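You operate a simulated robot arm through the tools that you are given. There is no shell and no other tool. Be economical: measure what you need, move in short steps, check, and stop when the job is done.

You are at the controls of a simulated two-armed robot. One attempt, no reset.

TASK
Rasp the mallet's rough patch away, then hold the mallet and push the iron cap home.
Fine: put the rasp back and keep fingers off its teeth; slide the mallet onto the green strip. Set down upright: green rasp. What is to be rubbed or washed off counts as gone when no trace of it is left.
Where things are to end (x, y in the base frame): beige square mallet within 0.022 m of [0.66, 0.4].

It is judged by the outcome, as a careful person would: the job done as asked, and still so three seconds after it is handed in. It fails if anything else is knocked over, pushed out of place, dropped, spilled or broken. A push-on lid holds only when it is set on centred and level and pressed home; a screw cap is set on level and turned clockwise until tight.

THE ROBOT
Two 7-joint arms with two-finger parallel grippers on one trunk, on a base that drives. Base frame: it is fixed to the floor where the robot stands at the start and does not move with it; the origin is under the middle of the robot, x ahead of it, y to its left, z up; the surface under the hand at the start is at about z = 0.82. Lengths are in m, angles in degrees, forces in N, time in s.
The left shoulder is at the start at [0.02, 0.138, 1.325], the right one opposite. With the tool pointing down near the work surface each hand reaches from about 0.1 to 0.44 m from the robot's upright axis, wherever it stands, measured 20 degrees to its own side. Places, roughly: black iron cap [0.5, 0.2, 0.9]; green strip [0.7, 0.4, 0.8]. Payload 1.57 kg a hand.
Tool frame (each hand has its own): the origin (TCP) lies between the finger pads and is the grasp point; the fingertips stand 0.03 m ahead of it; z points along the fingers, y is the line along which they close. Largest opening 0.08 m; finger width 0.017, thickness 0.012; the body of the gripper, 0.04 by 0.082 m, starts 0.08 m behind the TCP.
Orientation is told as [roll, pitch, yaw] about the base's x, y, z axes, in that order, counted from this pose: with the fingers straight down and closing along the base's y, the tool's x points along the base's -x, its y along +y and its z along -z.

THE INTERFACE
- The arms move only by the tool step_arm. It takes "left_motion", "right_motion" or both (then of equal length, played together; a hand with none holds still); each is a list of rows, each a list of 7 numbers: the shift along the base's x, y, z in m, then the turn, a rotation vector about the base's x, y, z in degrees, then the opening, from 0 (shut) to 1 (fully open). In form: [[x, y, z, rx, ry, rz, gripper], ...]. A call has 1 to 20 rows; each row shifts and turns the commanded pose from where the row before left it. Rows are played at 5 a second. More than 0.05 m and 8.6 degrees between two rows, or a gripper value outside its range, and nothing of the call is played. A pose out of reach is approached as far as the arm can. The call stops where the force on the tool passes 40 N (or 10 N more than at its start, if that is more) or the arm is blocked; 0.2 s more then pass. The fingers move at their own pace (about 0.045 m/s each) and stop on an object; they squeeze with about 30 N. The grip force told is the motor's: it shows also when the fingers shut on nothing. Time passes only in rows, and 0.2 s behind the last, so rows that do not move let the fingers close. It gives the time, the measured TCP pose, the force on the tool (base axes), the opening and the grip force at its end, in the units of the frame above (readings bear some noise), with the torque about the TCP (base axes, N m) and any sound that the robot's microphone picked up.
- Cameras (640 x 400 px; columns grow to the right, rows downward): "scene" is now at [0.1954, 0.0469, 1.2335]; the picture's right is [0.62, -0.79, 0.00], its down [-0.24, -0.19, -0.95] and it looks along [0.75, 0.59, -0.30] (base axes); focal length 214 px, centre (320, 200). "left" rides on the left gripper at [0.072, 0.007, -0.122] in its tool frame; the picture's right is [-0.09, 1.00, 0.00], its down [-0.84, -0.08, -0.54] and it looks along [-0.54, -0.05, 0.84] (tool axes); focal length 238 px, centre (320, 200). "right" rides on the right gripper at [0.072, -0.007, -0.122] in its tool frame; the picture's right is [0.09, 1.00, 0.00], its down [-0.84, 0.08, -0.54] and it looks along [-0.54, 0.05, 0.84] (tool axes); focal length 238 px, centre (320, 200). There is no depth. A picture from a camera that has moved, and an enlarged one, comes with that camera's place and axes in the base frame and with its lens. The place of the scene camera against the robot may be out by one fixed shift of up to 0.025 m in any direction.
- snapshot(camera): a new picture of that camera. The clock stands still meanwhile.
- lift_body(by): slides the trunk up (or, below 0, down) by that many m; the arms and the scene camera ride with it, the base frame stays. It gives what a move gives, with no picture.
- steer(legs): drives the robot by 1 to 6 legs, each [ahead, left, turn to the left] in m, m and degrees, along the robot's own axes; the way and the turn of a leg run together, so that a leg with both is an arc; at most 1.5 m and 180 degrees a leg. The arms and the cameras ride along, it lands a little off, and it stops where it bumps. It gives what a move gives.
- turn_head(pan, tilt): turns the head with the scene camera to pan (to the left, within 60 degrees either way) and tilt (down, from -29 to 69), counted from straight ahead of the robot. It gives what a move gives.
- enlarge(camera, box): a new picture of the part [left, top, right, bottom] of that camera's present view, enlarged. The clock stands still meanwhile.
- finish_job(): hands the job in; it is judged then, once.

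Work in short steps. Places have to be worked out from the pictures, the camera data and where the tool is seen: move nearer, look again, correct. Check each grasp and each placing, and mend what went wrong. You have 120 turns and 108 pictures in all, those below and enlarged ones among them. Open the grippers and draw the arms clear of the work before you hand the job in, unless the task says otherwise; then end with one line.

The tools are called after "Request:" as name(argument=value, ...) on one line, values as JSON. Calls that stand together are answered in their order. step_arm: Moves the arms, as the interface text tells. Its arguments: {"type":"object","properties":{"left_motion":{"type":"array"},"right_motion":{"type":"array"}},"required":[]} The other tools are called the same way: lift_body (by) slides the trunk up or down; steer (legs) drives the base; turn_head (pan, tilt) turns the head that bears the scene camera; snapshot (camera) takes a picture; enlarge (camera, box) takes an enlarged picture of a part of a camera's view; finish_job () hands the job in.

At the start:

```text
clock: 0.0
left_tool_pos: [0.2663, 0.405, 1.2226]
left_ee_rot: [-15.7, 0.3, 2.0]
left_contact_force: [0.0, -0.1, 0.6]
left_wrist_torque: [0.01, -0.02, 0.01]
left_finger_gap: 0.08
left_grasp_force: 0.2
right_tool_pos: [0.3336, 0.0503, 1.2131]
right_ee_rot: [-0.4, 6.9, 0.0]
right_contact_force: [-0.1, 0.3, 0.0]
right_wrist_torque: [-0.02, 0.0, 0.03]
right_finger_gap: 0.0801
right_grasp_force: 0.2
trunk travel left (down, up): [-0.7, 0.54]
robot x, y, heading: [-0.0021, -0.0037, 0.0]
head pan, tilt: [38.0, 17.6]
```

scene: 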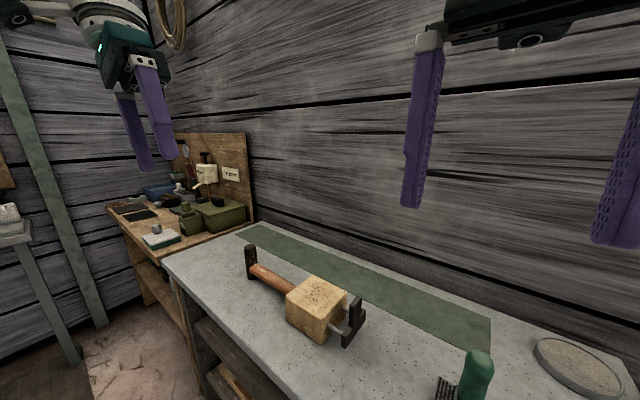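
right: 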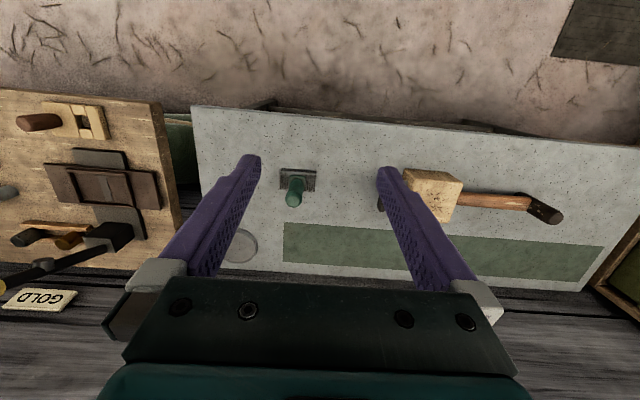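
left: 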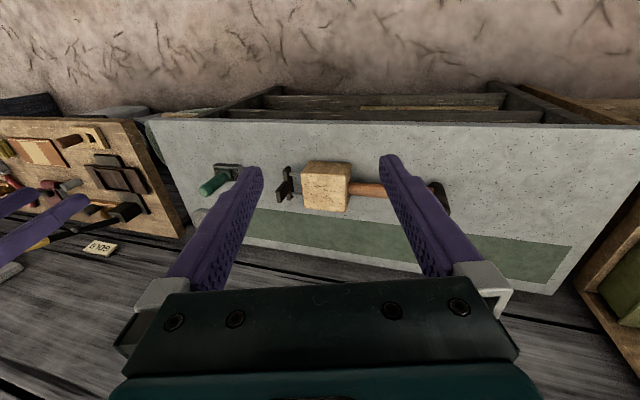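

The bench shows a mallet lying along y, with an iron cap near it, and a green rasp to the right. I look closer first.

Request:
enlarge(camera="scene", box=[220, 220, 400, 360])

Request:
turn_head(pan=15, tilt=45)

Request:
snapshot(camera="scene")

```text
2.86 times, centred on (310, 290) of scene
camera zoom: at [0.1954, 0.0469, 1.2335], right [0.62, -0.79, 0.0], down [-0.24, -0.19, -0.95], along [0.75, 0.59, -0.3], focal length 613 px, centre (349, -57)
```

zoom: 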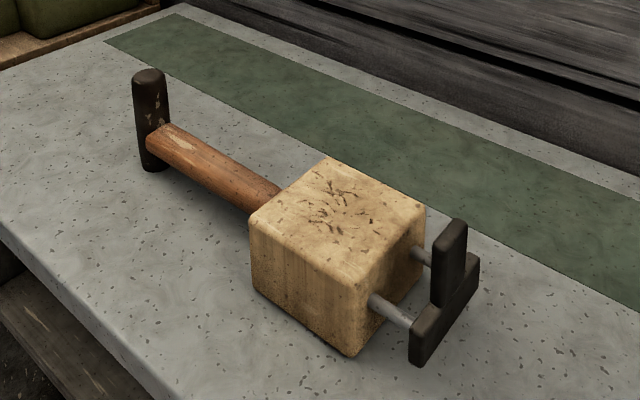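

```text
clock: 0.9
left_tool_pos: [0.2653, 0.4049, 1.2213]
left_ee_rot: [-15.7, 0.5, 2.0]
left_contact_force: [-0.5, -1.3, 0.6]
left_wrist_torque: [0.01, 0.02, -0.04]
left_finger_gap: 0.08
left_grasp_force: 0.0
right_tool_pos: [0.3345, 0.051, 1.2132]
right_ee_rot: [-0.4, 7.0, 0.2]
right_contact_force: [0.6, 0.3, -0.6]
right_wrist_torque: [-0.01, -0.03, 0.03]
right_finger_gap: 0.0802
right_grasp_force: 0.1
trunk travel left (down, up): [-0.7, 0.54]
robot x, y, heading: [-0.0012, -0.0031, 0.2]
head pan, tilt: [15.0, 45.0]
```

```text
103 pictures are left
camera scene: at [0.2004, 0.0106, 1.191], right [0.26, -0.97, 0.0], down [-0.68, -0.18, -0.71], along [0.68, 0.18, -0.71], focal length 214 px, centre (320, 200)
```

scene: 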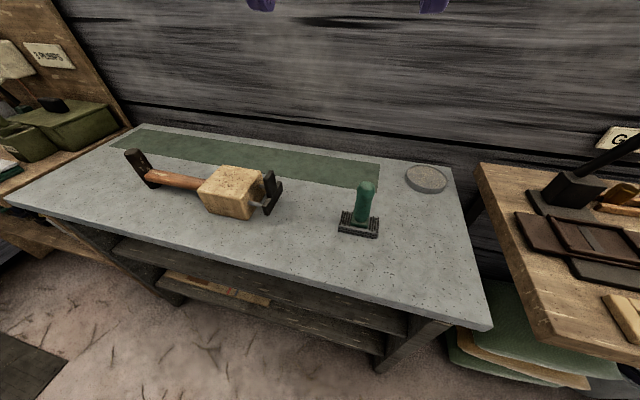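

Rasp stands near (0.50,0.00), block near (0.49,0.27), table front edge near x=0.36. I drive nearer and to the left so both hands reach the work.

Request:
steer(legs=[[0.0, 0.17, 0], [0.13, 0, 0]])

Request:
snapshot(camera="scene")

Request:
snapshot(camera="right")

```text
clock: 3.3
left_tool_pos: [0.397, 0.5728, 1.221]
left_ee_rot: [-15.8, 0.3, 2.0]
left_contact_force: [-0.3, 0.3, 0.2]
left_wrist_torque: [0.0, -0.01, 0.02]
left_finger_gap: 0.08
left_grasp_force: 0.1
right_tool_pos: [0.4645, 0.2183, 1.2119]
right_ee_rot: [-0.3, 7.1, 0.0]
right_contact_force: [-0.6, -0.4, 0.5]
right_wrist_torque: [0.02, 0.02, 0.02]
right_finger_gap: 0.0799
right_grasp_force: 0.1
trunk travel left (down, up): [-0.7, 0.54]
robot x, y, heading: [0.1319, 0.1685, -0.0]
head pan, tilt: [15.0, 45.0]
```

```text
102 pictures are left
camera scene: at [0.3312, 0.1792, 1.1909], right [0.26, -0.97, 0.0], down [-0.68, -0.18, -0.71], along [0.68, 0.18, -0.71], focal length 214 px, centre (320, 200)
```

scene: 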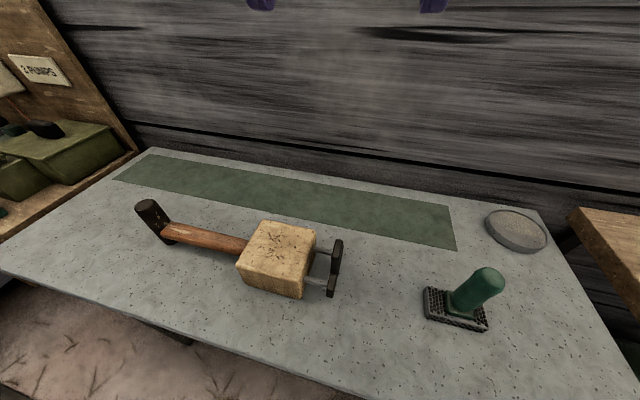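

```text
101 pictures are left
camera right: at [0.4081, 0.213, 1.3418], right [-0.09, 1.0, 0.01], down [0.9, 0.08, 0.43], along [0.43, 0.04, -0.9], focal length 238 px, centre (320, 200)
```

right: 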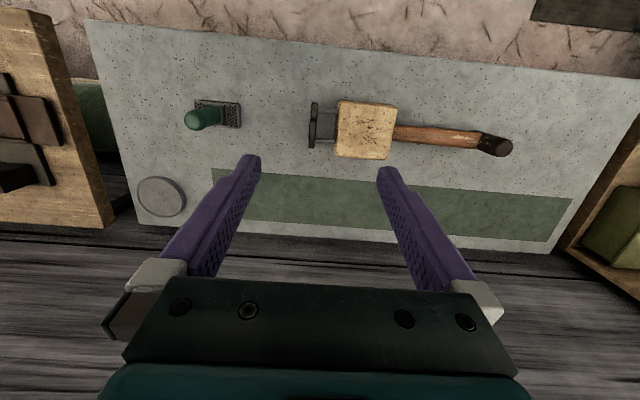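

The right camera puts the rasp handle at about (0.479, 0.010), top z≈0.92, the block at (0.475, 0.30) and the mallet handle along y to about 0.53. I bring the right hand above the rasp.

Request:
step_arm(right_motion=[[0.0, -0.04, -0.035, 0, -3.5, 0, 1], [0.0, -0.04, -0.035, 0, -3.5, 0, 1], [0.0, -0.04, -0.035, 0, 0, 0, 1], [0.0, -0.04, -0.035, 0, 0, 0, 1], [0.0, -0.045, -0.03, 0, 0, 0, 1], [0, 0, 0, 0, 0, 0, 1]])

Request:
snapshot(camera="right")

```text
refused: row 1 steps farther than a row can; nothing moved
```

```text
100 pictures are left
camera right: at [0.4081, 0.213, 1.3418], right [-0.09, 1.0, 0.01], down [0.9, 0.08, 0.43], along [0.43, 0.04, -0.9], focal length 238 px, centre (320, 200)
```

right: 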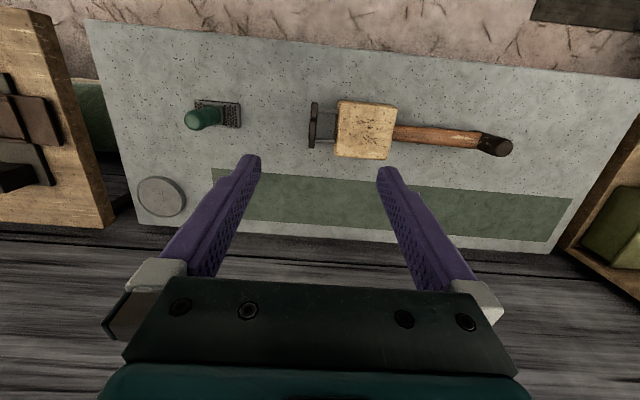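

The step norm was over 0.05; I use smaller rows.

Request:
step_arm(right_motion=[[0.0, -0.035, -0.03, 0, -3.5, 0, 1], [0.0, -0.035, -0.03, 0, -3.5, 0, 1], [0.0, -0.035, -0.03, 0, 0, 0, 1], [0.0, -0.035, -0.03, 0, 0, 0, 1], [0.0, -0.035, -0.03, 0, 0, 0, 1], [0.0, -0.033, -0.03, 0, 0, 0, 1], [0, 0, 0, 0, 0, 0, 1]])

Request:
snapshot(camera="right")

```text
clock: 4.9
left_tool_pos: [0.3963, 0.573, 1.2212]
left_ee_rot: [-15.9, 0.4, 1.9]
left_contact_force: [-0.4, -0.3, 0.2]
left_wrist_torque: [-0.02, 0.06, -0.02]
left_finger_gap: 0.0801
left_grasp_force: 0.1
right_tool_pos: [0.4638, 0.0109, 1.0313]
right_ee_rot: [-0.2, 0.0, 0.0]
right_contact_force: [0.4, 0.3, -0.8]
right_wrist_torque: [-0.01, 0.02, 0.05]
right_finger_gap: 0.0798
right_grasp_force: 0.1
trunk travel left (down, up): [-0.7, 0.54]
robot x, y, heading: [0.1276, 0.1689, 0.1]
head pan, tilt: [15.0, 45.0]
```

```text
99 pictures are left
camera right: at [0.392, 0.0054, 1.1531], right [-0.09, 1.0, -0.01], down [0.84, 0.08, 0.54], along [0.54, 0.04, -0.84], focal length 238 px, centre (320, 200)
```

right: 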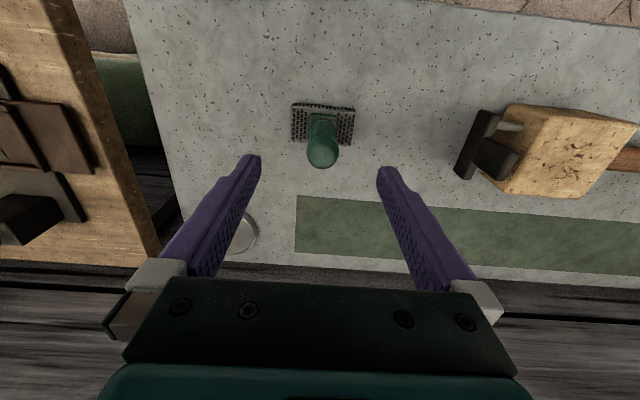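

Request:
enlarge(camera="right", box=[270, 80, 380, 190])

Request:
enlarge(camera="scene", box=[220, 200, 540, 350])

```text
3.64 times, centred on (325, 135) of right
camera zoom: at [0.392, 0.0054, 1.1531], right [-0.09, 1.0, -0.01], down [0.84, 0.08, 0.54], along [0.54, 0.04, -0.84], focal length 867 px, centre (302, 436)
```

zoom: 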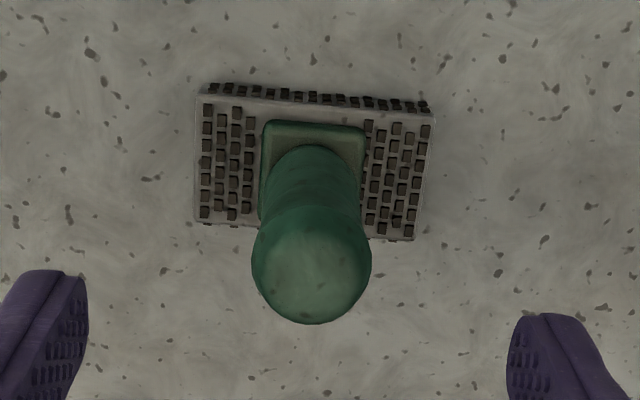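

```text
2.00 times, centred on (380, 275) of scene
camera zoom: at [0.3312, 0.1791, 1.1909], right [0.26, -0.97, 0.0], down [-0.68, -0.18, -0.71], along [0.68, 0.18, -0.71], focal length 429 px, centre (200, 50)
```

zoom: 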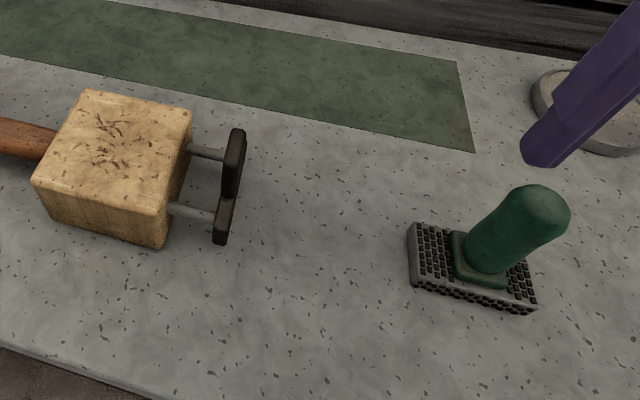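

The handle's axis is about (0.476, 0.014), top near z 0.94, toothed plate below z 0.84. I descend to z 0.90 around the handle and close.

Request:
step_arm(right_motion=[[0.012, 0.003, 0, 0, 0, 0, 1], [0, 0, -0.045, 0, 0, 0, 1], [0, 0, -0.045, 0, 0, 0, 1], [0, 0, -0.04, 0, 0, 0, 1], [0, 0, 0, 0, 0, 0, 1]])

Request:
snapshot(camera="right")

```text
clock: 6.1
left_tool_pos: [0.3972, 0.573, 1.2209]
left_ee_rot: [-15.9, 0.3, 2.0]
left_contact_force: [0.1, -1.0, -0.6]
left_wrist_torque: [0.01, 0.0, 0.03]
left_finger_gap: 0.0802
left_grasp_force: 0.1
right_tool_pos: [0.4761, 0.0144, 0.9032]
right_ee_rot: [-0.3, 0.0, 0.0]
right_contact_force: [0.5, -0.3, -0.5]
right_wrist_torque: [0.01, 0.0, -0.01]
right_finger_gap: 0.0799
right_grasp_force: 0.1
trunk travel left (down, up): [-0.7, 0.54]
robot x, y, heading: [0.1312, 0.1704, 0.2]
head pan, tilt: [15.0, 45.0]
```

```text
96 pictures are left
camera right: at [0.4039, 0.008, 1.0238], right [-0.09, 1.0, -0.01], down [0.84, 0.08, 0.54], along [0.54, 0.04, -0.84], focal length 238 px, centre (320, 200)
```

right: 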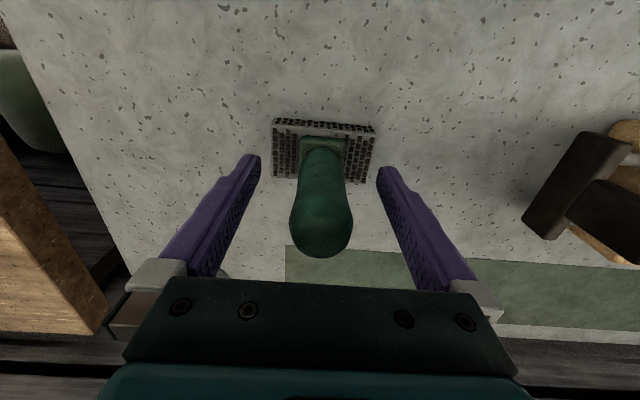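

The handle is centred between the pads. I close and wait.

Request:
step_arm(right_motion=[[0.002, 0, 0, 0, 0, 0, 0], [0, 0, 0, 0, 0, 0, 0], [0, 0, 0, 0, 0, 0, 0], [0, 0, 0, 0, 0, 0, 0], [0, 0, 0, 0, 0, 0, 0]])

Request:
snapshot(camera="right")

```text
clock: 7.3
left_tool_pos: [0.3971, 0.5724, 1.2218]
left_ee_rot: [-16.0, 0.4, 1.9]
left_contact_force: [0.2, -0.4, 0.4]
left_wrist_torque: [-0.02, -0.01, -0.03]
left_finger_gap: 0.0802
left_grasp_force: 0.0
right_tool_pos: [0.4775, 0.0137, 0.903]
right_ee_rot: [-0.3, 0.1, 0.0]
right_contact_force: [-1.4, 0.5, 1.1]
right_wrist_torque: [0.24, 0.05, 0.03]
right_finger_gap: 0.0315
right_grasp_force: 30.9
trunk travel left (down, up): [-0.7, 0.54]
robot x, y, heading: [0.1311, 0.1741, 0.4]
head pan, tilt: [15.0, 45.0]
```

```text
95 pictures are left
camera right: at [0.4061, 0.0081, 1.0241], right [-0.09, 1.0, -0.01], down [0.84, 0.08, 0.54], along [0.54, 0.05, -0.84], focal length 238 px, centre (320, 200)
```

right: 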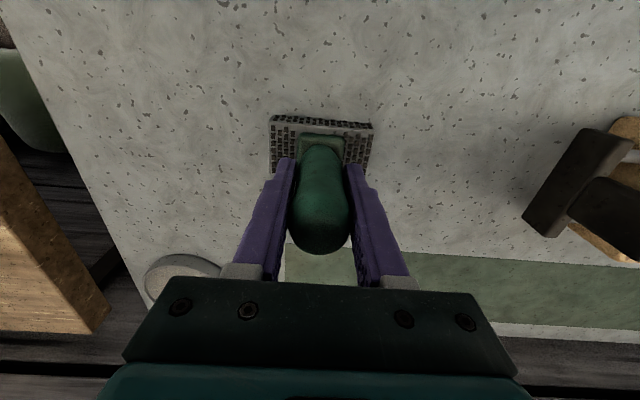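

Rasp is gripped (0.0315 m). Now I bring the left hand above the mallet handle with its fingers closing along x.

Request:
step_arm(left_motion=[[0.01, 0, 0, 8, 0, 0, 1], [0.01, 0, 0, 8, 0, 0, 1], [0.006, -0.009, -0.012, 0, 0, -8.4, 1], [0.006, -0.009, -0.012, 0, 0, -8.4, 1], [0.006, -0.009, -0.012, 0, 0, -8.4, 1], [0.006, -0.009, -0.012, 0, 0, -8.4, 1], [0.006, -0.009, -0.012, 0, 0, -8.4, 1], [0.006, -0.009, -0.012, 0, 0, -8.4, 1], [0.006, -0.009, -0.012, 0, 0, -8.4, 1], [0.006, -0.009, -0.012, 0, 0, -8.4, 1], [0.006, -0.009, -0.012, 0, 0, -8.4, 1], [0.006, -0.009, -0.012, 0, 0, -8.4, 1], [0, 0, -0.012, 0, 0, -8, 1], [0, 0, 0, 0, 0, 0, 1]])

Request:
snapshot(camera="left")

Request:
snapshot(camera="scene")

```text
clock: 8.0
left_tool_pos: [0.4129, 0.56, 1.189]
left_ee_rot: [-10.3, -0.9, 2.8]
left_contact_force: [-0.3, 0.3, 0.6]
left_wrist_torque: [0.02, 0.0, 0.01]
left_finger_gap: 0.0801
left_grasp_force: 0.1
right_tool_pos: [0.4776, 0.0142, 0.904]
right_ee_rot: [-0.3, 0.2, 0.0]
right_contact_force: [-0.3, -0.9, -0.4]
right_wrist_torque: [-0.06, -0.01, 0.02]
right_finger_gap: 0.0315
right_grasp_force: 30.1
trunk travel left (down, up): [-0.7, 0.54]
robot x, y, heading: [0.1339, 0.1656, -0.1]
head pan, tilt: [15.0, 45.0]
stopped in row 3 (left hand): the arm was blocked; the commanded pose is now the measured one
```

```text
94 pictures are left
camera left: at [0.3357, 0.5836, 1.3057], right [0.05, 0.98, -0.18], down [0.83, 0.06, 0.56], along [0.56, -0.17, -0.81], focal length 238 px, centre (320, 200)
```

left: 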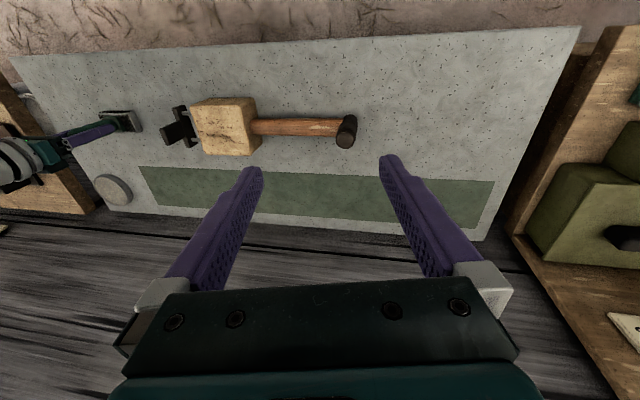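

```text
93 pictures are left
camera scene: at [0.3312, 0.1792, 1.1908], right [0.26, -0.97, 0.0], down [-0.68, -0.18, -0.71], along [0.68, 0.18, -0.71], focal length 214 px, centre (320, 200)
```

scene: 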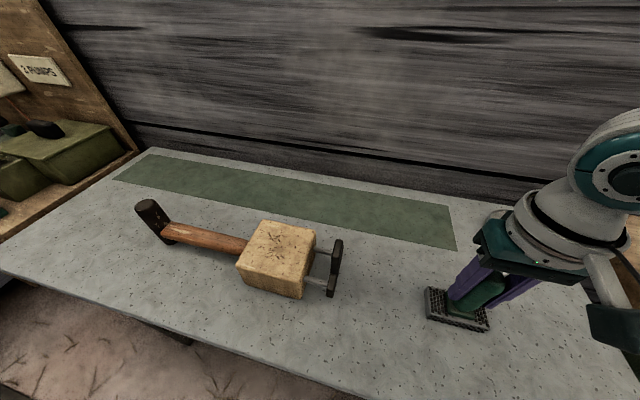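

The −yaw direction is blocked (joint limit). I try turning the other way (+yaw).

Request:
step_arm(left_motion=[[0.0, 0, -0.015, 0, 0, 8.4, 1], [0.006, -0.006, -0.015, 0, 0, 8.4, 1], [0.006, -0.009, -0.015, 0, 0, 8.4, 1], [0.006, -0.009, -0.012, 0, 0, 8.4, 1], [0.006, -0.009, -0.012, 0, 0, 8.4, 1], [0.006, -0.009, -0.012, 0, 0, 8.4, 1], [0.006, -0.009, -0.012, 0, 0, 8.4, 1], [0.006, -0.009, -0.012, 0, 0, 8.4, 1], [0.006, -0.009, -0.012, 0, 0, 8.4, 1], [0.006, -0.009, -0.012, 0, 0, 8.4, 1], [0, 0, -0.012, 0, 0, 3, 1], [0, 0, 0, 0, 0, 0, 1]])

```text
clock: 9.7
left_tool_pos: [0.4379, 0.4984, 1.0707]
left_ee_rot: [-13.3, 6.8, 70.7]
left_contact_force: [-0.1, -0.1, 0.7]
left_wrist_torque: [0.0, -0.03, 0.01]
left_finger_gap: 0.0796
left_grasp_force: 0.0
right_tool_pos: [0.4772, 0.0136, 0.9027]
right_ee_rot: [-0.4, 0.1, -0.1]
right_contact_force: [-0.1, 0.6, -0.5]
right_wrist_torque: [0.15, -0.07, 0.04]
right_finger_gap: 0.0314
right_grasp_force: 29.6
trunk travel left (down, up): [-0.7, 0.54]
robot x, y, heading: [0.1294, 0.1663, -0.1]
head pan, tilt: [15.0, 45.0]
stopped in row 8 (left hand): the arm was blocked; the commanded pose is now the measured one
```

Yaw reached 70°, blocked there with a residual tilt. I remove the tilt and try the rest of the yaw in small rows.

Request:
step_arm(left_motion=[[0.01, 0, 0, 5.3, 5.2, 0, 1], [0.01, 0, 0, 5.3, 5.2, 0, 1], [0.01, -0.01, 0, 0, 0, 6, 1], [0.01, -0.01, 0, 0, 0, 6, 1], [0, 0, 0, 0, 0, 6, 1], [0, 0, 0, 0, 0, 0, 1]])

Request:
snapshot(camera="left")

```text
clock: 10.2
left_tool_pos: [0.4282, 0.5027, 1.0485]
left_ee_rot: [-7.4, 12.1, 80.6]
left_contact_force: [0.3, -0.1, 0.2]
left_wrist_torque: [-0.04, 0.0, 0.01]
left_finger_gap: 0.0799
left_grasp_force: 0.1
right_tool_pos: [0.4784, 0.0133, 0.902]
right_ee_rot: [-0.3, 0.1, 0.1]
right_contact_force: [0.2, -0.9, 0.8]
right_wrist_torque: [-0.03, -0.03, -0.02]
right_finger_gap: 0.0314
right_grasp_force: 29.6
trunk travel left (down, up): [-0.7, 0.54]
robot x, y, heading: [0.1303, 0.1685, 0.3]
head pan, tilt: [15.0, 45.0]
stopped in row 2 (left hand): the arm was blocked; the commanded pose is now the measured one
```

```text
92 pictures are left
camera left: at [0.3971, 0.4601, 1.1811], right [-0.96, 0.22, -0.14], down [0.16, 0.92, 0.36], along [0.21, 0.32, -0.92], focal length 238 px, centre (320, 200)
```

left: 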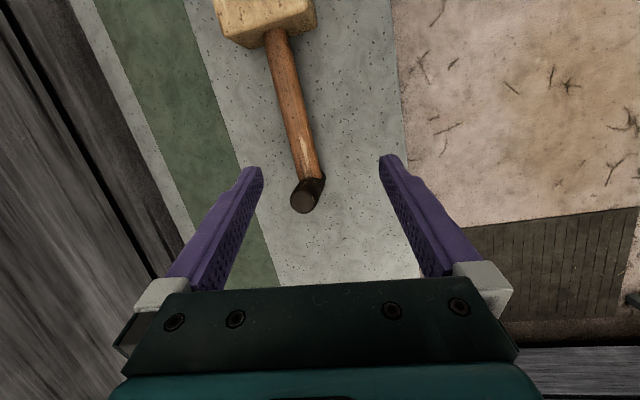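

Progress is being made; the tilt left is along the handle, which is harmless. I make slower, smaller corrections.

Request:
step_arm(left_motion=[[0.008, 0, 0.005, 0, 0, 2, 1], [0.008, 0, 0.005, 0, 2, 2, 1], [0.008, 0, 0.0, 0, 2, 2, 1], [0.008, 0, 0.0, 0, 1, 2, 1], [0.008, 0, 0, 0, 0, 0, 1], [0.005, 0, 0, 0, 0, 0, 1]])

```text
clock: 11.1
left_tool_pos: [0.4356, 0.5125, 1.0453]
left_ee_rot: [-2.8, 18.0, 95.0]
left_contact_force: [0.5, 0.6, 0.1]
left_wrist_torque: [-0.01, 0.05, 0.01]
left_finger_gap: 0.08
left_grasp_force: 0.1
right_tool_pos: [0.4767, 0.014, 0.9031]
right_ee_rot: [-0.4, 0.0, 0.0]
right_contact_force: [-0.3, 0.6, 0.7]
right_wrist_torque: [0.13, 0.01, 0.02]
right_finger_gap: 0.0314
right_grasp_force: 29.8
trunk travel left (down, up): [-0.7, 0.54]
robot x, y, heading: [0.1324, 0.171, 0.2]
head pan, tilt: [15.0, 45.0]
stopped in row 4 (left hand): the arm was blocked; the commanded pose is now the measured one
```

Yaw is 95 now. I test whether pure translation is free.

Request:
step_arm(left_motion=[[0.015, 0, 0, 0, 0, 0, 1], [0.015, 0, 0, 0, 0, 0, 1], [0.0, 0, -0.02, 0, 0, -3, 1], [0.0, 0, -0.02, 0, 0, -2, 1], [0, 0, 0, 0, 0, 0, 1]])

```text
clock: 12.1
left_tool_pos: [0.4309, 0.5457, 0.9915]
left_ee_rot: [-1.7, 22.8, 102.4]
left_contact_force: [-0.2, 0.2, -0.2]
left_wrist_torque: [0.02, -0.02, 0.02]
left_finger_gap: 0.0797
left_grasp_force: 0.0
right_tool_pos: [0.4782, 0.0137, 0.9034]
right_ee_rot: [-0.4, 0.1, -0.1]
right_contact_force: [-0.7, -1.0, 0.6]
right_wrist_torque: [-0.02, 0.02, 0.03]
right_finger_gap: 0.0312
right_grasp_force: 29.8
trunk travel left (down, up): [-0.7, 0.54]
robot x, y, heading: [0.1313, 0.1714, -0.2]
head pan, tilt: [15.0, 45.0]
stopped in row 5 (left hand): the arm was blocked; the commanded pose is now the measured one
```

The arm slides along a joint limit in this posture. Better idea: keep yaw 0 and grip the upright bar at the mallet handle's end, closing along y. I turn back and go above it.

Request:
step_arm(left_motion=[[0, 0, 0.03, 0, 0, -8.4, 1], [0, 0, 0.03, 0, 0, -8.4, 1], [0, 0, 0.02, 0, 0, -8.4, 1], [0, 0, 0.01, 0, 0, -8.4, 1], [0, 0, 0, 0, 0, -8.4, 1], [0, 0, 0, 0, 0, -8.4, 1], [0, 0, 0, 0, 0, -8.4, 1], [0, 0, 0, 0, 0, -8.4, 1], [0, 0, 0, 0, 0, -8.4, 1], [0, 0, 0, 0, 0, -8.4, 1], [0, 0, 0, 0, 0, -8.4, 1], [0, 0, 0, 0, 0, -8.4, 1], [0, 0, 0, 0, 0, 0, 1]])

```text
clock: 12.8
left_tool_pos: [0.3786, 0.5457, 1.013]
left_ee_rot: [9.1, 23.9, 87.4]
left_contact_force: [0.7, 0.2, 0.5]
left_wrist_torque: [0.02, 0.0, 0.0]
left_finger_gap: 0.0798
left_grasp_force: 0.0
right_tool_pos: [0.4776, 0.0143, 0.9028]
right_ee_rot: [-0.3, 0.0, -0.1]
right_contact_force: [0.3, 1.1, -0.5]
right_wrist_torque: [0.13, 0.03, 0.01]
right_finger_gap: 0.0316
right_grasp_force: 29.6
trunk travel left (down, up): [-0.7, 0.54]
robot x, y, heading: [0.1289, 0.1688, -0.2]
head pan, tilt: [15.0, 45.0]
stopped in row 3 (left hand): the arm was blocked; the commanded pose is now the measured one
```

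Request:
step_arm(left_motion=[[0.0, 0.02, 0.03, 0, 0, 0, 1], [0.0, 0.02, 0.03, 0, 0, 0, 1], [0.0, 0.02, 0.03, 0, 0, 0, 1], [0.0, 0.0, 0.03, 0, 0, -4, 1], [0.0, 0.0, 0.03, 0, 0, -4, 1], [0.0, 0.0, 0.03, 0, 0, -4, 1]])

Request:
turn_head(pan=45, tilt=25)

Request:
snapshot(camera="scene")

```text
clock: 14.3
left_tool_pos: [0.3532, 0.6075, 1.1564]
left_ee_rot: [8.4, 31.4, 80.8]
left_contact_force: [-1.1, 0.7, 0.1]
left_wrist_torque: [0.03, -0.02, 0.0]
left_finger_gap: 0.08
left_grasp_force: 0.2
right_tool_pos: [0.478, 0.0139, 0.9035]
right_ee_rot: [-0.3, 0.0, 0.0]
right_contact_force: [-0.5, 0.4, -0.1]
right_wrist_torque: [-0.04, 0.0, 0.0]
right_finger_gap: 0.0315
right_grasp_force: 29.9
trunk travel left (down, up): [-0.7, 0.54]
robot x, y, heading: [0.1288, 0.1671, -0.1]
head pan, tilt: [15.0, 45.0]
stopped in row 6 (left hand): the arm was blocked; the commanded pose is now the measured one
```

```text
clock: 15.2
left_tool_pos: [0.3528, 0.6069, 1.1572]
left_ee_rot: [8.3, 31.4, 80.8]
left_contact_force: [-0.3, -0.4, 0.4]
left_wrist_torque: [0.0, 0.02, 0.01]
left_finger_gap: 0.0801
left_grasp_force: 0.1
right_tool_pos: [0.4771, 0.0145, 0.9022]
right_ee_rot: [-0.4, 0.0, -0.1]
right_contact_force: [0.1, 1.2, 1.2]
right_wrist_torque: [0.2, 0.07, 0.05]
right_finger_gap: 0.0316
right_grasp_force: 29.9
trunk travel left (down, up): [-0.7, 0.54]
robot x, y, heading: [0.1293, 0.1681, 0.1]
head pan, tilt: [45.0, 25.0]
```

```text
91 pictures are left
camera scene: at [0.3178, 0.2233, 1.2214], right [0.71, -0.71, 0.0], down [-0.3, -0.3, -0.91], along [0.64, 0.64, -0.42], focal length 214 px, centre (320, 200)
```

scene: 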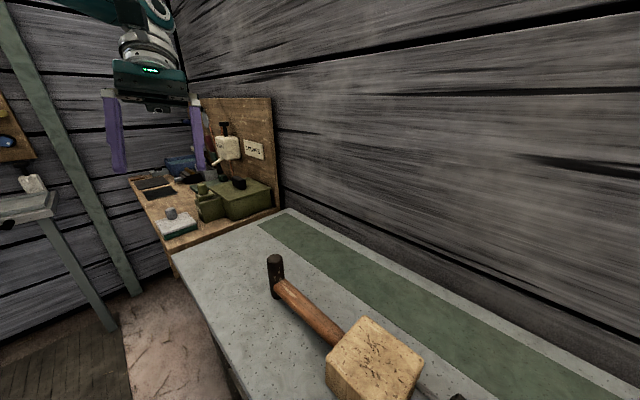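

Request:
step_arm(left_motion=[[0.02, 0.01, 0.01, 0, 0, 0, 1], [0.02, 0.01, 0.01, 0, 0, 0, 1], [0.0, 0.0, 0.0, 4, 0, 0, 1], [0.0, 0.0, 0.0, 4, 0, -4, 1], [0.0, 0.0, 0.0, 4, 0, -4, 1], [0.0, 0.0, 0.0, 4, 0, -4, 1]])

```text
clock: 15.9
left_tool_pos: [0.3468, 0.6451, 1.1581]
left_ee_rot: [8.2, 35.7, 89.1]
left_contact_force: [0.6, 0.6, 0.7]
left_wrist_torque: [-0.02, 0.02, 0.03]
left_finger_gap: 0.0801
left_grasp_force: 0.1
left hand out of reach, approached as far as the arm can: row 2
right_tool_pos: [0.4776, 0.0153, 0.9024]
right_ee_rot: [-0.3, -0.1, -0.2]
right_contact_force: [0.0, 0.1, 0.2]
right_wrist_torque: [-0.01, 0.0, 0.0]
right_finger_gap: 0.0314
right_grasp_force: 30.0
trunk travel left (down, up): [-0.7, 0.54]
robot x, y, heading: [0.1304, 0.1737, 0.2]
head pan, tilt: [45.0, 25.0]
stopped in row 3 (left hand): the arm was blocked; the commanded pose is now the measured one
```

Request:
step_arm(left_motion=[[-0.01, 0.0, 0.0, 0, 0, -4, 1], [-0.01, 0.0, 0.0, 0, 0, -4, 1], [0.0, 0.0, 0.0, 0, 0, -4, 1], [0.0, 0.0, 0.0, 0, 0, -4, 1], [0.0, 0.0, 0.0, 0, 0, -4, 1], [0.0, 0.0, 0.0, 0, 0, -4, 1], [0.0, 0.0, 0.0, 0, 0, -4, 1], [0.0, 0.0, 0.0, 0, 0, -4, 1]])

```text
clock: 17.7
left_tool_pos: [0.3083, 0.6479, 1.1463]
left_ee_rot: [8.0, 37.7, 60.1]
left_contact_force: [-0.1, -0.2, 0.4]
left_wrist_torque: [0.01, -0.02, 0.0]
left_finger_gap: 0.0802
left_grasp_force: 0.0
right_tool_pos: [0.4787, 0.0151, 0.9042]
right_ee_rot: [-0.3, 0.0, 0.0]
right_contact_force: [0.0, 0.4, 0.2]
right_wrist_torque: [-0.03, 0.04, 0.01]
right_finger_gap: 0.031
right_grasp_force: 29.9
trunk travel left (down, up): [-0.7, 0.54]
robot x, y, heading: [0.1308, 0.1689, -0.3]
head pan, tilt: [45.0, 25.0]
```

Request:
step_arm(left_motion=[[0.0, 0.0, 0.0, 2.5, -2.5, -5, 1], [0.0, 0.0, 0.0, 2.5, -2.5, -5, 1], [0.0, 0.0, 0.0, 2.5, -2.5, -5, 1], [0.0, 0.0, 0.0, 2.5, -2.5, -5, 1], [0.005, 0.0, 0.0, 2.5, -2.5, -5, 1], [0.005, 0.0, 0.0, 2.5, -2.5, -5, 1], [0.01, 0.0, 0.0, 0, 0, -6, 1], [0.01, 0.0, 0.0, 0, 0, -6, 1], [0.01, 0.0, 0.0, 0, 0, -6, 1], [0.01, 0.0, 0.0, 0, 0, -6, 1]])

```text
clock: 18.2
left_tool_pos: [0.2889, 0.6463, 1.1263]
left_ee_rot: [17.6, 37.4, 56.2]
left_contact_force: [0.0, 0.1, 0.1]
left_wrist_torque: [0.03, 0.01, 0.0]
left_finger_gap: 0.0798
left_grasp_force: 0.0
right_tool_pos: [0.4785, 0.0149, 0.9032]
right_ee_rot: [-0.3, -0.1, -0.1]
right_contact_force: [0.3, 0.5, 0.7]
right_wrist_torque: [-0.02, -0.03, -0.02]
right_finger_gap: 0.0312
right_grasp_force: 29.7
trunk travel left (down, up): [-0.7, 0.54]
robot x, y, heading: [0.1322, 0.1684, -0.2]
head pan, tilt: [45.0, 25.0]
stopped in row 2 (left hand): the arm was blocked; the commanded pose is now the measured one
```

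Pure yaw goes freely; I continue with that only, easing the position up.

Request:
step_arm(left_motion=[[0.0, 0.0, 0.01, 0, 0, -5, 1], [0.0, 0.0, 0.01, 0, 0, -5, 1], [0.0, 0.0, 0.01, 0, 0, -5, 1], [0.0, 0.0, 0.01, 0, 0, -5, 1], [0.0, 0.0, 0.01, 0, 0, -5, 1], [0.0, 0.0, 0.01, 0, 0, -5, 1], [0.0, 0.0, 0.01, 0, 0, -5, 1], [0.0, 0.0, 0.01, 0, 0, -5, 1], [0.0, 0.0, 0.01, 0, 0, -5, 1], [0.0, 0.0, 0.01, 0, 0, -5, 1]])

```text
clock: 19.7
left_tool_pos: [0.2683, 0.6343, 1.1512]
left_ee_rot: [8.8, 41.3, 23.2]
left_contact_force: [0.3, -0.5, 0.2]
left_wrist_torque: [-0.02, -0.02, 0.01]
left_finger_gap: 0.0801
left_grasp_force: 0.1
right_tool_pos: [0.4779, 0.0142, 0.903]
right_ee_rot: [-0.2, 0.0, -0.2]
right_contact_force: [-0.2, 0.4, 0.2]
right_wrist_torque: [0.11, -0.04, -0.02]
right_finger_gap: 0.0311
right_grasp_force: 30.4
trunk travel left (down, up): [-0.7, 0.54]
robot x, y, heading: [0.1327, 0.17, 0.2]
head pan, tilt: [45.0, 25.0]
stopped in row 7 (left hand): the arm was blocked; the commanded pose is now the measured one
```

Request:
step_arm(left_motion=[[0.0, 0.0, 0.0, -4, 0, -3, 1], [0.0, 0.0, 0.0, -4, 0, -3, 1], [0.0, 0.0, 0.0, -4, 0, -3, 1], [0.0, 0.0, 0.0, -4, 0, -3, 1], [0.0, 0.0, 0.0, -4, -3, -3, 1], [0.0, 0.0, 0.0, 0, -4, 0, 1], [0.0, 0.0, 0.0, 0, -4, 0, 1], [0.0, 0.0, 0.0, 0, -4, 0, 1]])

```text
clock: 21.5
left_tool_pos: [0.2699, 0.635, 1.1519]
left_ee_rot: [-15.2, 28.7, -8.3]
left_contact_force: [0.5, 0.8, -0.1]
left_wrist_torque: [-0.01, -0.06, 0.01]
left_finger_gap: 0.0798
left_grasp_force: 0.0
right_tool_pos: [0.4773, 0.0145, 0.9029]
right_ee_rot: [-0.3, 0.0, -0.2]
right_contact_force: [0.5, 0.6, -1.0]
right_wrist_torque: [0.17, -0.01, 0.0]
right_finger_gap: 0.0314
right_grasp_force: 29.9
trunk travel left (down, up): [-0.7, 0.54]
robot x, y, heading: [0.1262, 0.1657, -0.2]
head pan, tilt: [45.0, 25.0]
```

The left arm is free again. The bar is out of comfortable left reach from here, so I'll lift the rasp, bring the left hand in, and shift the robot left.

Request:
step_arm(left_motion=[[0.01, -0.02, 0.01, 0, -4, 1, 1], [0.01, -0.02, 0.01, 0, -4, 1, 1], [0.01, -0.02, 0.01, 0, -4, 1, 1], [0.01, -0.02, 0.01, 0, -4, 1, 1], [0.01, -0.02, 0, 0, -4, 1, 1], [0.01, -0.02, 0, 0, -4, 1, 1], [0.01, -0.02, 0, 0, -4, 1, 1], [0.01, 0, 0, 0, 0, 0, 1]], right_motion=[[0, 0, 0.01, 0, 0, 0, 0], [0, 0, 0.02, 0, 0, 0, 0], [0, 0, 0.03, 0, 0, 0, 0], [0, 0, 0.03, 0, 0, 0, 0], [0, 0, 0.03, 0, 0, 0, 0], [0, 0, 0.02, 0, 0, 0, 0], [0, 0, 0, 0, 0, 0, 0], [0, 0, 0, 0, 0, 0, 0]])

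Request:
snapshot(camera="right")

```text
clock: 23.3
left_tool_pos: [0.3212, 0.4922, 1.1593]
left_ee_rot: [-15.8, 8.9, 0.6]
left_contact_force: [0.2, 0.6, 0.0]
left_wrist_torque: [0.02, 0.0, 0.0]
left_finger_gap: 0.0801
left_grasp_force: 0.2
right_tool_pos: [0.4769, 0.0131, 1.0428]
right_ee_rot: [-0.4, 0.1, -0.1]
right_contact_force: [0.6, -0.2, -2.2]
right_wrist_torque: [-0.04, 0.0, -0.03]
right_finger_gap: 0.0312
right_grasp_force: 29.5
trunk travel left (down, up): [-0.7, 0.54]
robot x, y, heading: [0.1317, 0.1675, 0.1]
head pan, tilt: [45.0, 25.0]
stopped in row 8 (left hand): the arm was blocked; the commanded pose is now the measured one
```

```text
90 pictures are left
camera right: at [0.4056, 0.0081, 1.1648], right [-0.09, 1.0, 0.0], down [0.84, 0.08, 0.54], along [0.54, 0.04, -0.84], focal length 238 px, centre (320, 200)
```

right: 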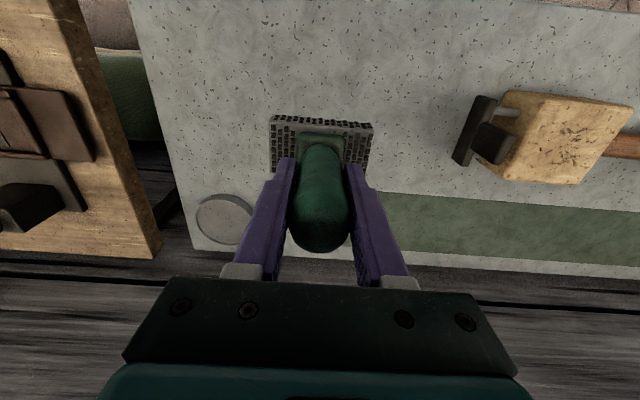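

Rasp lifted level. I drive left 0.2 m.

Request:
step_arm(right_motion=[[0, 0, 0.03, 0, 0, 0, 0], [0, 0, 0.02, 0, 0, 0, 0]])

Request:
steer(legs=[[0, 0.2, 0]])

Request:
turn_head(pan=5, tilt=55)

Request:
snapshot(camera="scene")

Request:
snapshot(camera="right")

Request:
snapshot(camera="left")

```text
clock: 23.9
left_tool_pos: [0.322, 0.4918, 1.1589]
left_ee_rot: [-15.8, 8.9, 0.5]
left_contact_force: [-0.4, -1.4, -0.1]
left_wrist_torque: [-0.01, 0.0, -0.01]
left_finger_gap: 0.0801
left_grasp_force: 0.1
right_tool_pos: [0.4768, 0.013, 1.0932]
right_ee_rot: [-0.2, 0.1, -0.1]
right_contact_force: [-0.2, 0.4, -2.4]
right_wrist_torque: [0.01, -0.02, 0.01]
right_finger_gap: 0.0317
right_grasp_force: 29.8
trunk travel left (down, up): [-0.7, 0.54]
robot x, y, heading: [0.1288, 0.1667, 0.3]
head pan, tilt: [45.0, 25.0]
```

```text
clock: 25.5
left_tool_pos: [0.3215, 0.6918, 1.158]
left_ee_rot: [-15.8, 8.9, 0.6]
left_contact_force: [-0.3, 0.1, 0.6]
left_wrist_torque: [-0.02, 0.02, 0.02]
left_finger_gap: 0.0798
left_grasp_force: 0.0
right_tool_pos: [0.4777, 0.2133, 1.0926]
right_ee_rot: [-0.3, 0.0, -0.2]
right_contact_force: [-0.7, -0.4, -2.2]
right_wrist_torque: [0.0, 0.0, 0.01]
right_finger_gap: 0.0314
right_grasp_force: 29.8
trunk travel left (down, up): [-0.7, 0.54]
robot x, y, heading: [0.1314, 0.3642, -0.2]
head pan, tilt: [45.0, 25.0]
```

```text
clock: 26.5
left_tool_pos: [0.3231, 0.6912, 1.1587]
left_ee_rot: [-15.9, 8.9, 0.3]
left_contact_force: [0.9, 0.7, 0.4]
left_wrist_torque: [-0.02, -0.03, -0.01]
left_finger_gap: 0.0799
left_grasp_force: 0.0
right_tool_pos: [0.4785, 0.213, 1.0934]
right_ee_rot: [-0.2, 0.0, -0.2]
right_contact_force: [-0.3, 0.6, -1.9]
right_wrist_torque: [0.05, 0.01, 0.0]
right_finger_gap: 0.0316
right_grasp_force: 29.9
trunk travel left (down, up): [-0.7, 0.54]
robot x, y, heading: [0.1331, 0.3705, -0.2]
head pan, tilt: [5.0, 55.0]
```

```text
89 pictures are left
camera scene: at [0.3245, 0.3647, 1.1775], right [0.09, -1.0, 0.0], down [-0.82, -0.07, -0.57], along [0.57, 0.05, -0.82], focal length 214 px, centre (320, 200)
```

scene: 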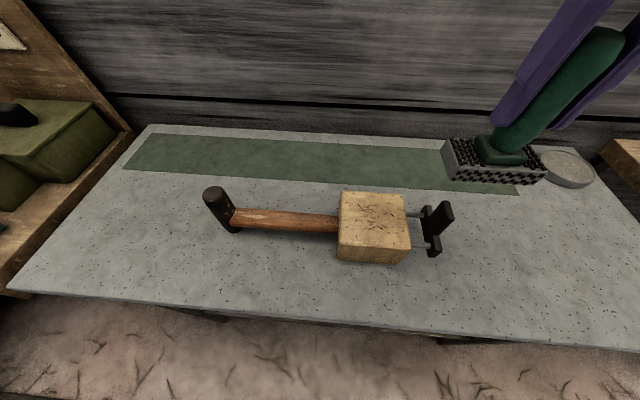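

```text
88 pictures are left
camera right: at [0.4068, 0.2069, 1.2146], right [-0.09, 1.0, 0.0], down [0.84, 0.08, 0.54], along [0.54, 0.04, -0.84], focal length 238 px, centre (320, 200)
```

right: 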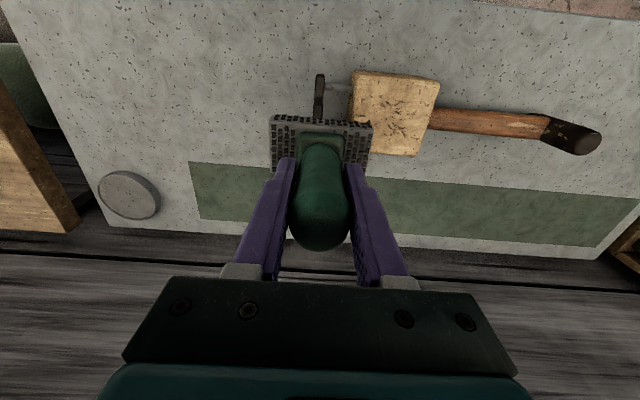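

```text
87 pictures are left
camera left: at [0.2677, 0.7298, 1.2846], right [0.04, 0.96, -0.28], down [0.91, 0.08, 0.41], along [0.41, -0.28, -0.87], focal length 238 px, centre (320, 200)
```

left: 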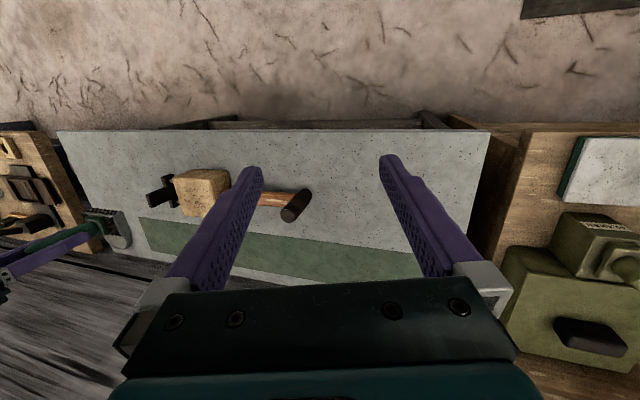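

The upright bar is about (0.478, 0.55), top ≈0.92. I bring the left hand above it, levelling gradually.

Request:
step_arm(left_motion=[[0.02, -0.02, -0.015, 0, 0, 0, 1], [0.02, -0.02, -0.015, 0, -2, 0, 1], [0.02, -0.02, -0.015, 0, -2, 0, 1], [0.02, -0.02, -0.015, 0, -2, 0, 1], [0.02, -0.02, -0.015, 3, -2, 0, 1], [0.02, -0.02, -0.015, 3, -1, 0, 1], [0.02, -0.02, 0, 3, 0, 0, 1], [0.015, 0, 0, 3, 0, 0, 1], [0, 0, 0, 4, 0, 0, 1], [0, 0, 0, 0, 0, 0, 1]])

Request:
snapshot(camera="left")

```text
clock: 28.7
left_tool_pos: [0.4765, 0.5517, 1.07]
left_ee_rot: [0.2, -0.4, 0.6]
left_contact_force: [-0.7, -0.6, 0.5]
left_wrist_torque: [-0.03, -0.02, -0.03]
left_finger_gap: 0.0801
left_grasp_force: 0.0
right_tool_pos: [0.4784, 0.213, 1.0927]
right_ee_rot: [-0.3, 0.0, -0.2]
right_contact_force: [0.6, -0.7, -2.7]
right_wrist_torque: [-0.06, 0.01, 0.0]
right_finger_gap: 0.0313
right_grasp_force: 30.3
trunk travel left (down, up): [-0.7, 0.54]
robot x, y, heading: [0.1284, 0.3653, 0.0]
head pan, tilt: [5.0, 55.0]
```

```text
86 pictures are left
camera left: at [0.4029, 0.5555, 1.1922], right [0.08, 1.0, 0.0], down [0.83, -0.07, 0.55], along [0.54, -0.04, -0.84], focal length 238 px, centre (320, 200)
```

left: 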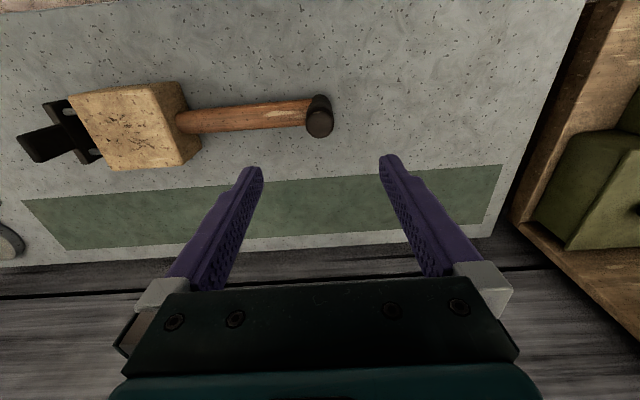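

The hand is right over the bar (0.476, 0.551). I descend so the tips stay above the horizontal handle (tips z≈0.885).

Request:
step_arm(left_motion=[[0, 0, -0.045, 0, 0, 0, 1], [0, 0, -0.045, 0, 0, 0, 1], [0, 0, -0.045, 0, 0, 0, 1], [0, 0, -0.017, 0, 0, 0, 1], [0, 0, 0, 0, 0, 0, 1]])

Request:
snapshot(camera="left")

Request:
snapshot(camera="scene")

```text
clock: 29.9
left_tool_pos: [0.4787, 0.5515, 0.9187]
left_ee_rot: [0.1, -0.3, 0.6]
left_contact_force: [-0.1, 0.5, -0.8]
left_wrist_torque: [0.0, 0.02, 0.01]
left_finger_gap: 0.0799
left_grasp_force: 0.1
right_tool_pos: [0.4794, 0.2124, 1.0932]
right_ee_rot: [-0.3, 0.0, -0.1]
right_contact_force: [0.4, -0.1, -2.7]
right_wrist_torque: [-0.05, -0.03, 0.03]
right_finger_gap: 0.0313
right_grasp_force: 30.0
trunk travel left (down, up): [-0.7, 0.54]
robot x, y, heading: [0.127, 0.3711, 0.0]
head pan, tilt: [5.0, 55.0]
```

```text
85 pictures are left
camera left: at [0.4048, 0.5565, 1.0395], right [0.08, 1.0, 0.0], down [0.83, -0.07, 0.55], along [0.54, -0.04, -0.84], focal length 238 px, centre (320, 200)
```

left: 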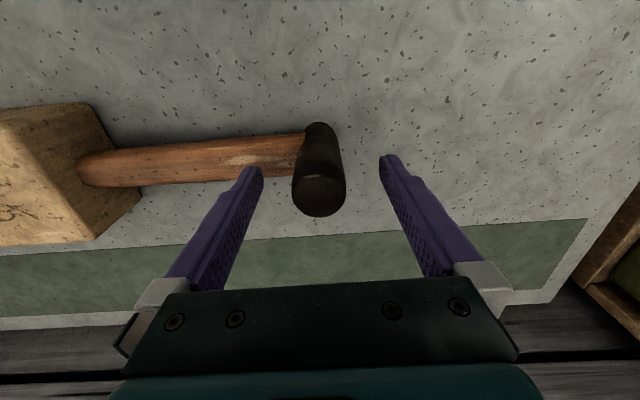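

```text
84 pictures are left
camera scene: at [0.3245, 0.3647, 1.1774], right [0.09, -1.0, 0.0], down [-0.82, -0.07, -0.57], along [0.57, 0.05, -0.82], focal length 214 px, centre (320, 200)
```

scene: 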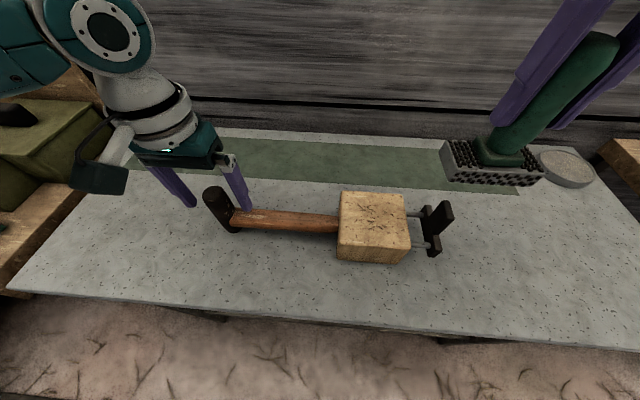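

Bar top ≈0.92 sits centred between the fingers. I lower 4 mm and close.

Request:
step_arm(left_motion=[[-0.002, 0, -0.004, 0, 0, 0, 1], [0, 0, 0, 0, 0, 0, 0], [0, 0, 0, 0, 0, 0, 0], [0, 0, 0, 0, 0, 0, 0], [0, 0, 0, 0, 0, 0, 0], [0, 0, 0, 0, 0, 0, 0]])

Request:
snapshot(camera="left")

```text
clock: 31.3
left_tool_pos: [0.4763, 0.5522, 0.9147]
left_ee_rot: [0.1, -0.3, 0.5]
left_contact_force: [0.2, -0.2, 1.1]
left_wrist_torque: [-0.5, 0.06, 0.01]
left_finger_gap: 0.0337
left_grasp_force: 30.5
right_tool_pos: [0.4781, 0.2119, 1.094]
right_ee_rot: [-0.3, -0.1, -0.2]
right_contact_force: [0.4, 0.2, -2.9]
right_wrist_torque: [-0.03, 0.03, 0.01]
right_finger_gap: 0.0309
right_grasp_force: 29.4
trunk travel left (down, up): [-0.7, 0.54]
robot x, y, heading: [0.1317, 0.3669, -0.5]
head pan, tilt: [5.0, 55.0]
```

```text
83 pictures are left
camera left: at [0.4025, 0.5558, 1.036], right [0.08, 1.0, 0.0], down [0.84, -0.07, 0.55], along [0.54, -0.04, -0.84], focal length 238 px, centre (320, 200)
```

left: 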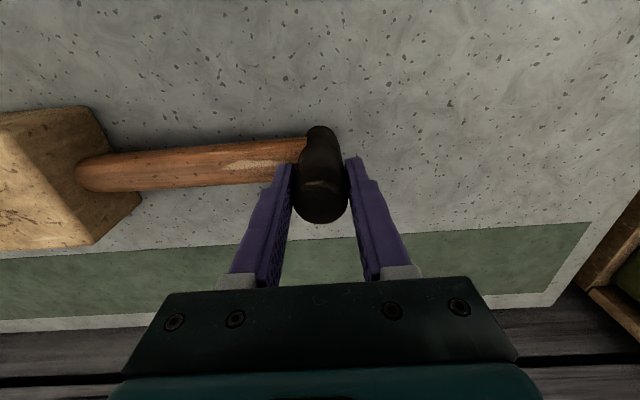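

The bar is held (0.034 m). I look closely at the block's rough patch.

Request:
enlarge(camera="scene", box=[320, 170, 480, 280])

Request:
enlarge(camera="right", box=[260, 50, 460, 180])

```text
3.64 times, centred on (400, 225) of scene
camera zoom: at [0.3245, 0.3647, 1.1774], right [0.09, -1.0, 0.0], down [-0.82, -0.07, -0.57], along [0.57, 0.05, -0.82], focal length 780 px, centre (29, 109)
```

zoom: 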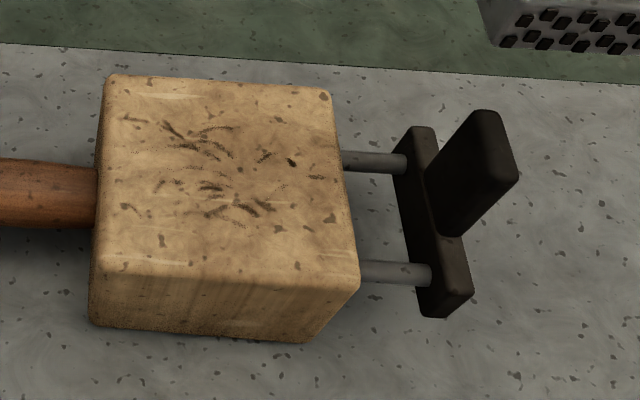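

```text
3.08 times, centred on (360, 115) of right
camera zoom: at [0.4067, 0.2069, 1.2146], right [-0.09, 1.0, 0.0], down [0.84, 0.08, 0.54], along [0.54, 0.04, -0.84], focal length 733 px, centre (197, 462)
```

zoom: 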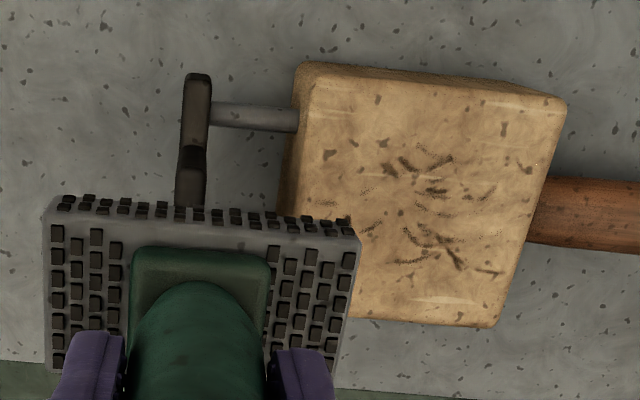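

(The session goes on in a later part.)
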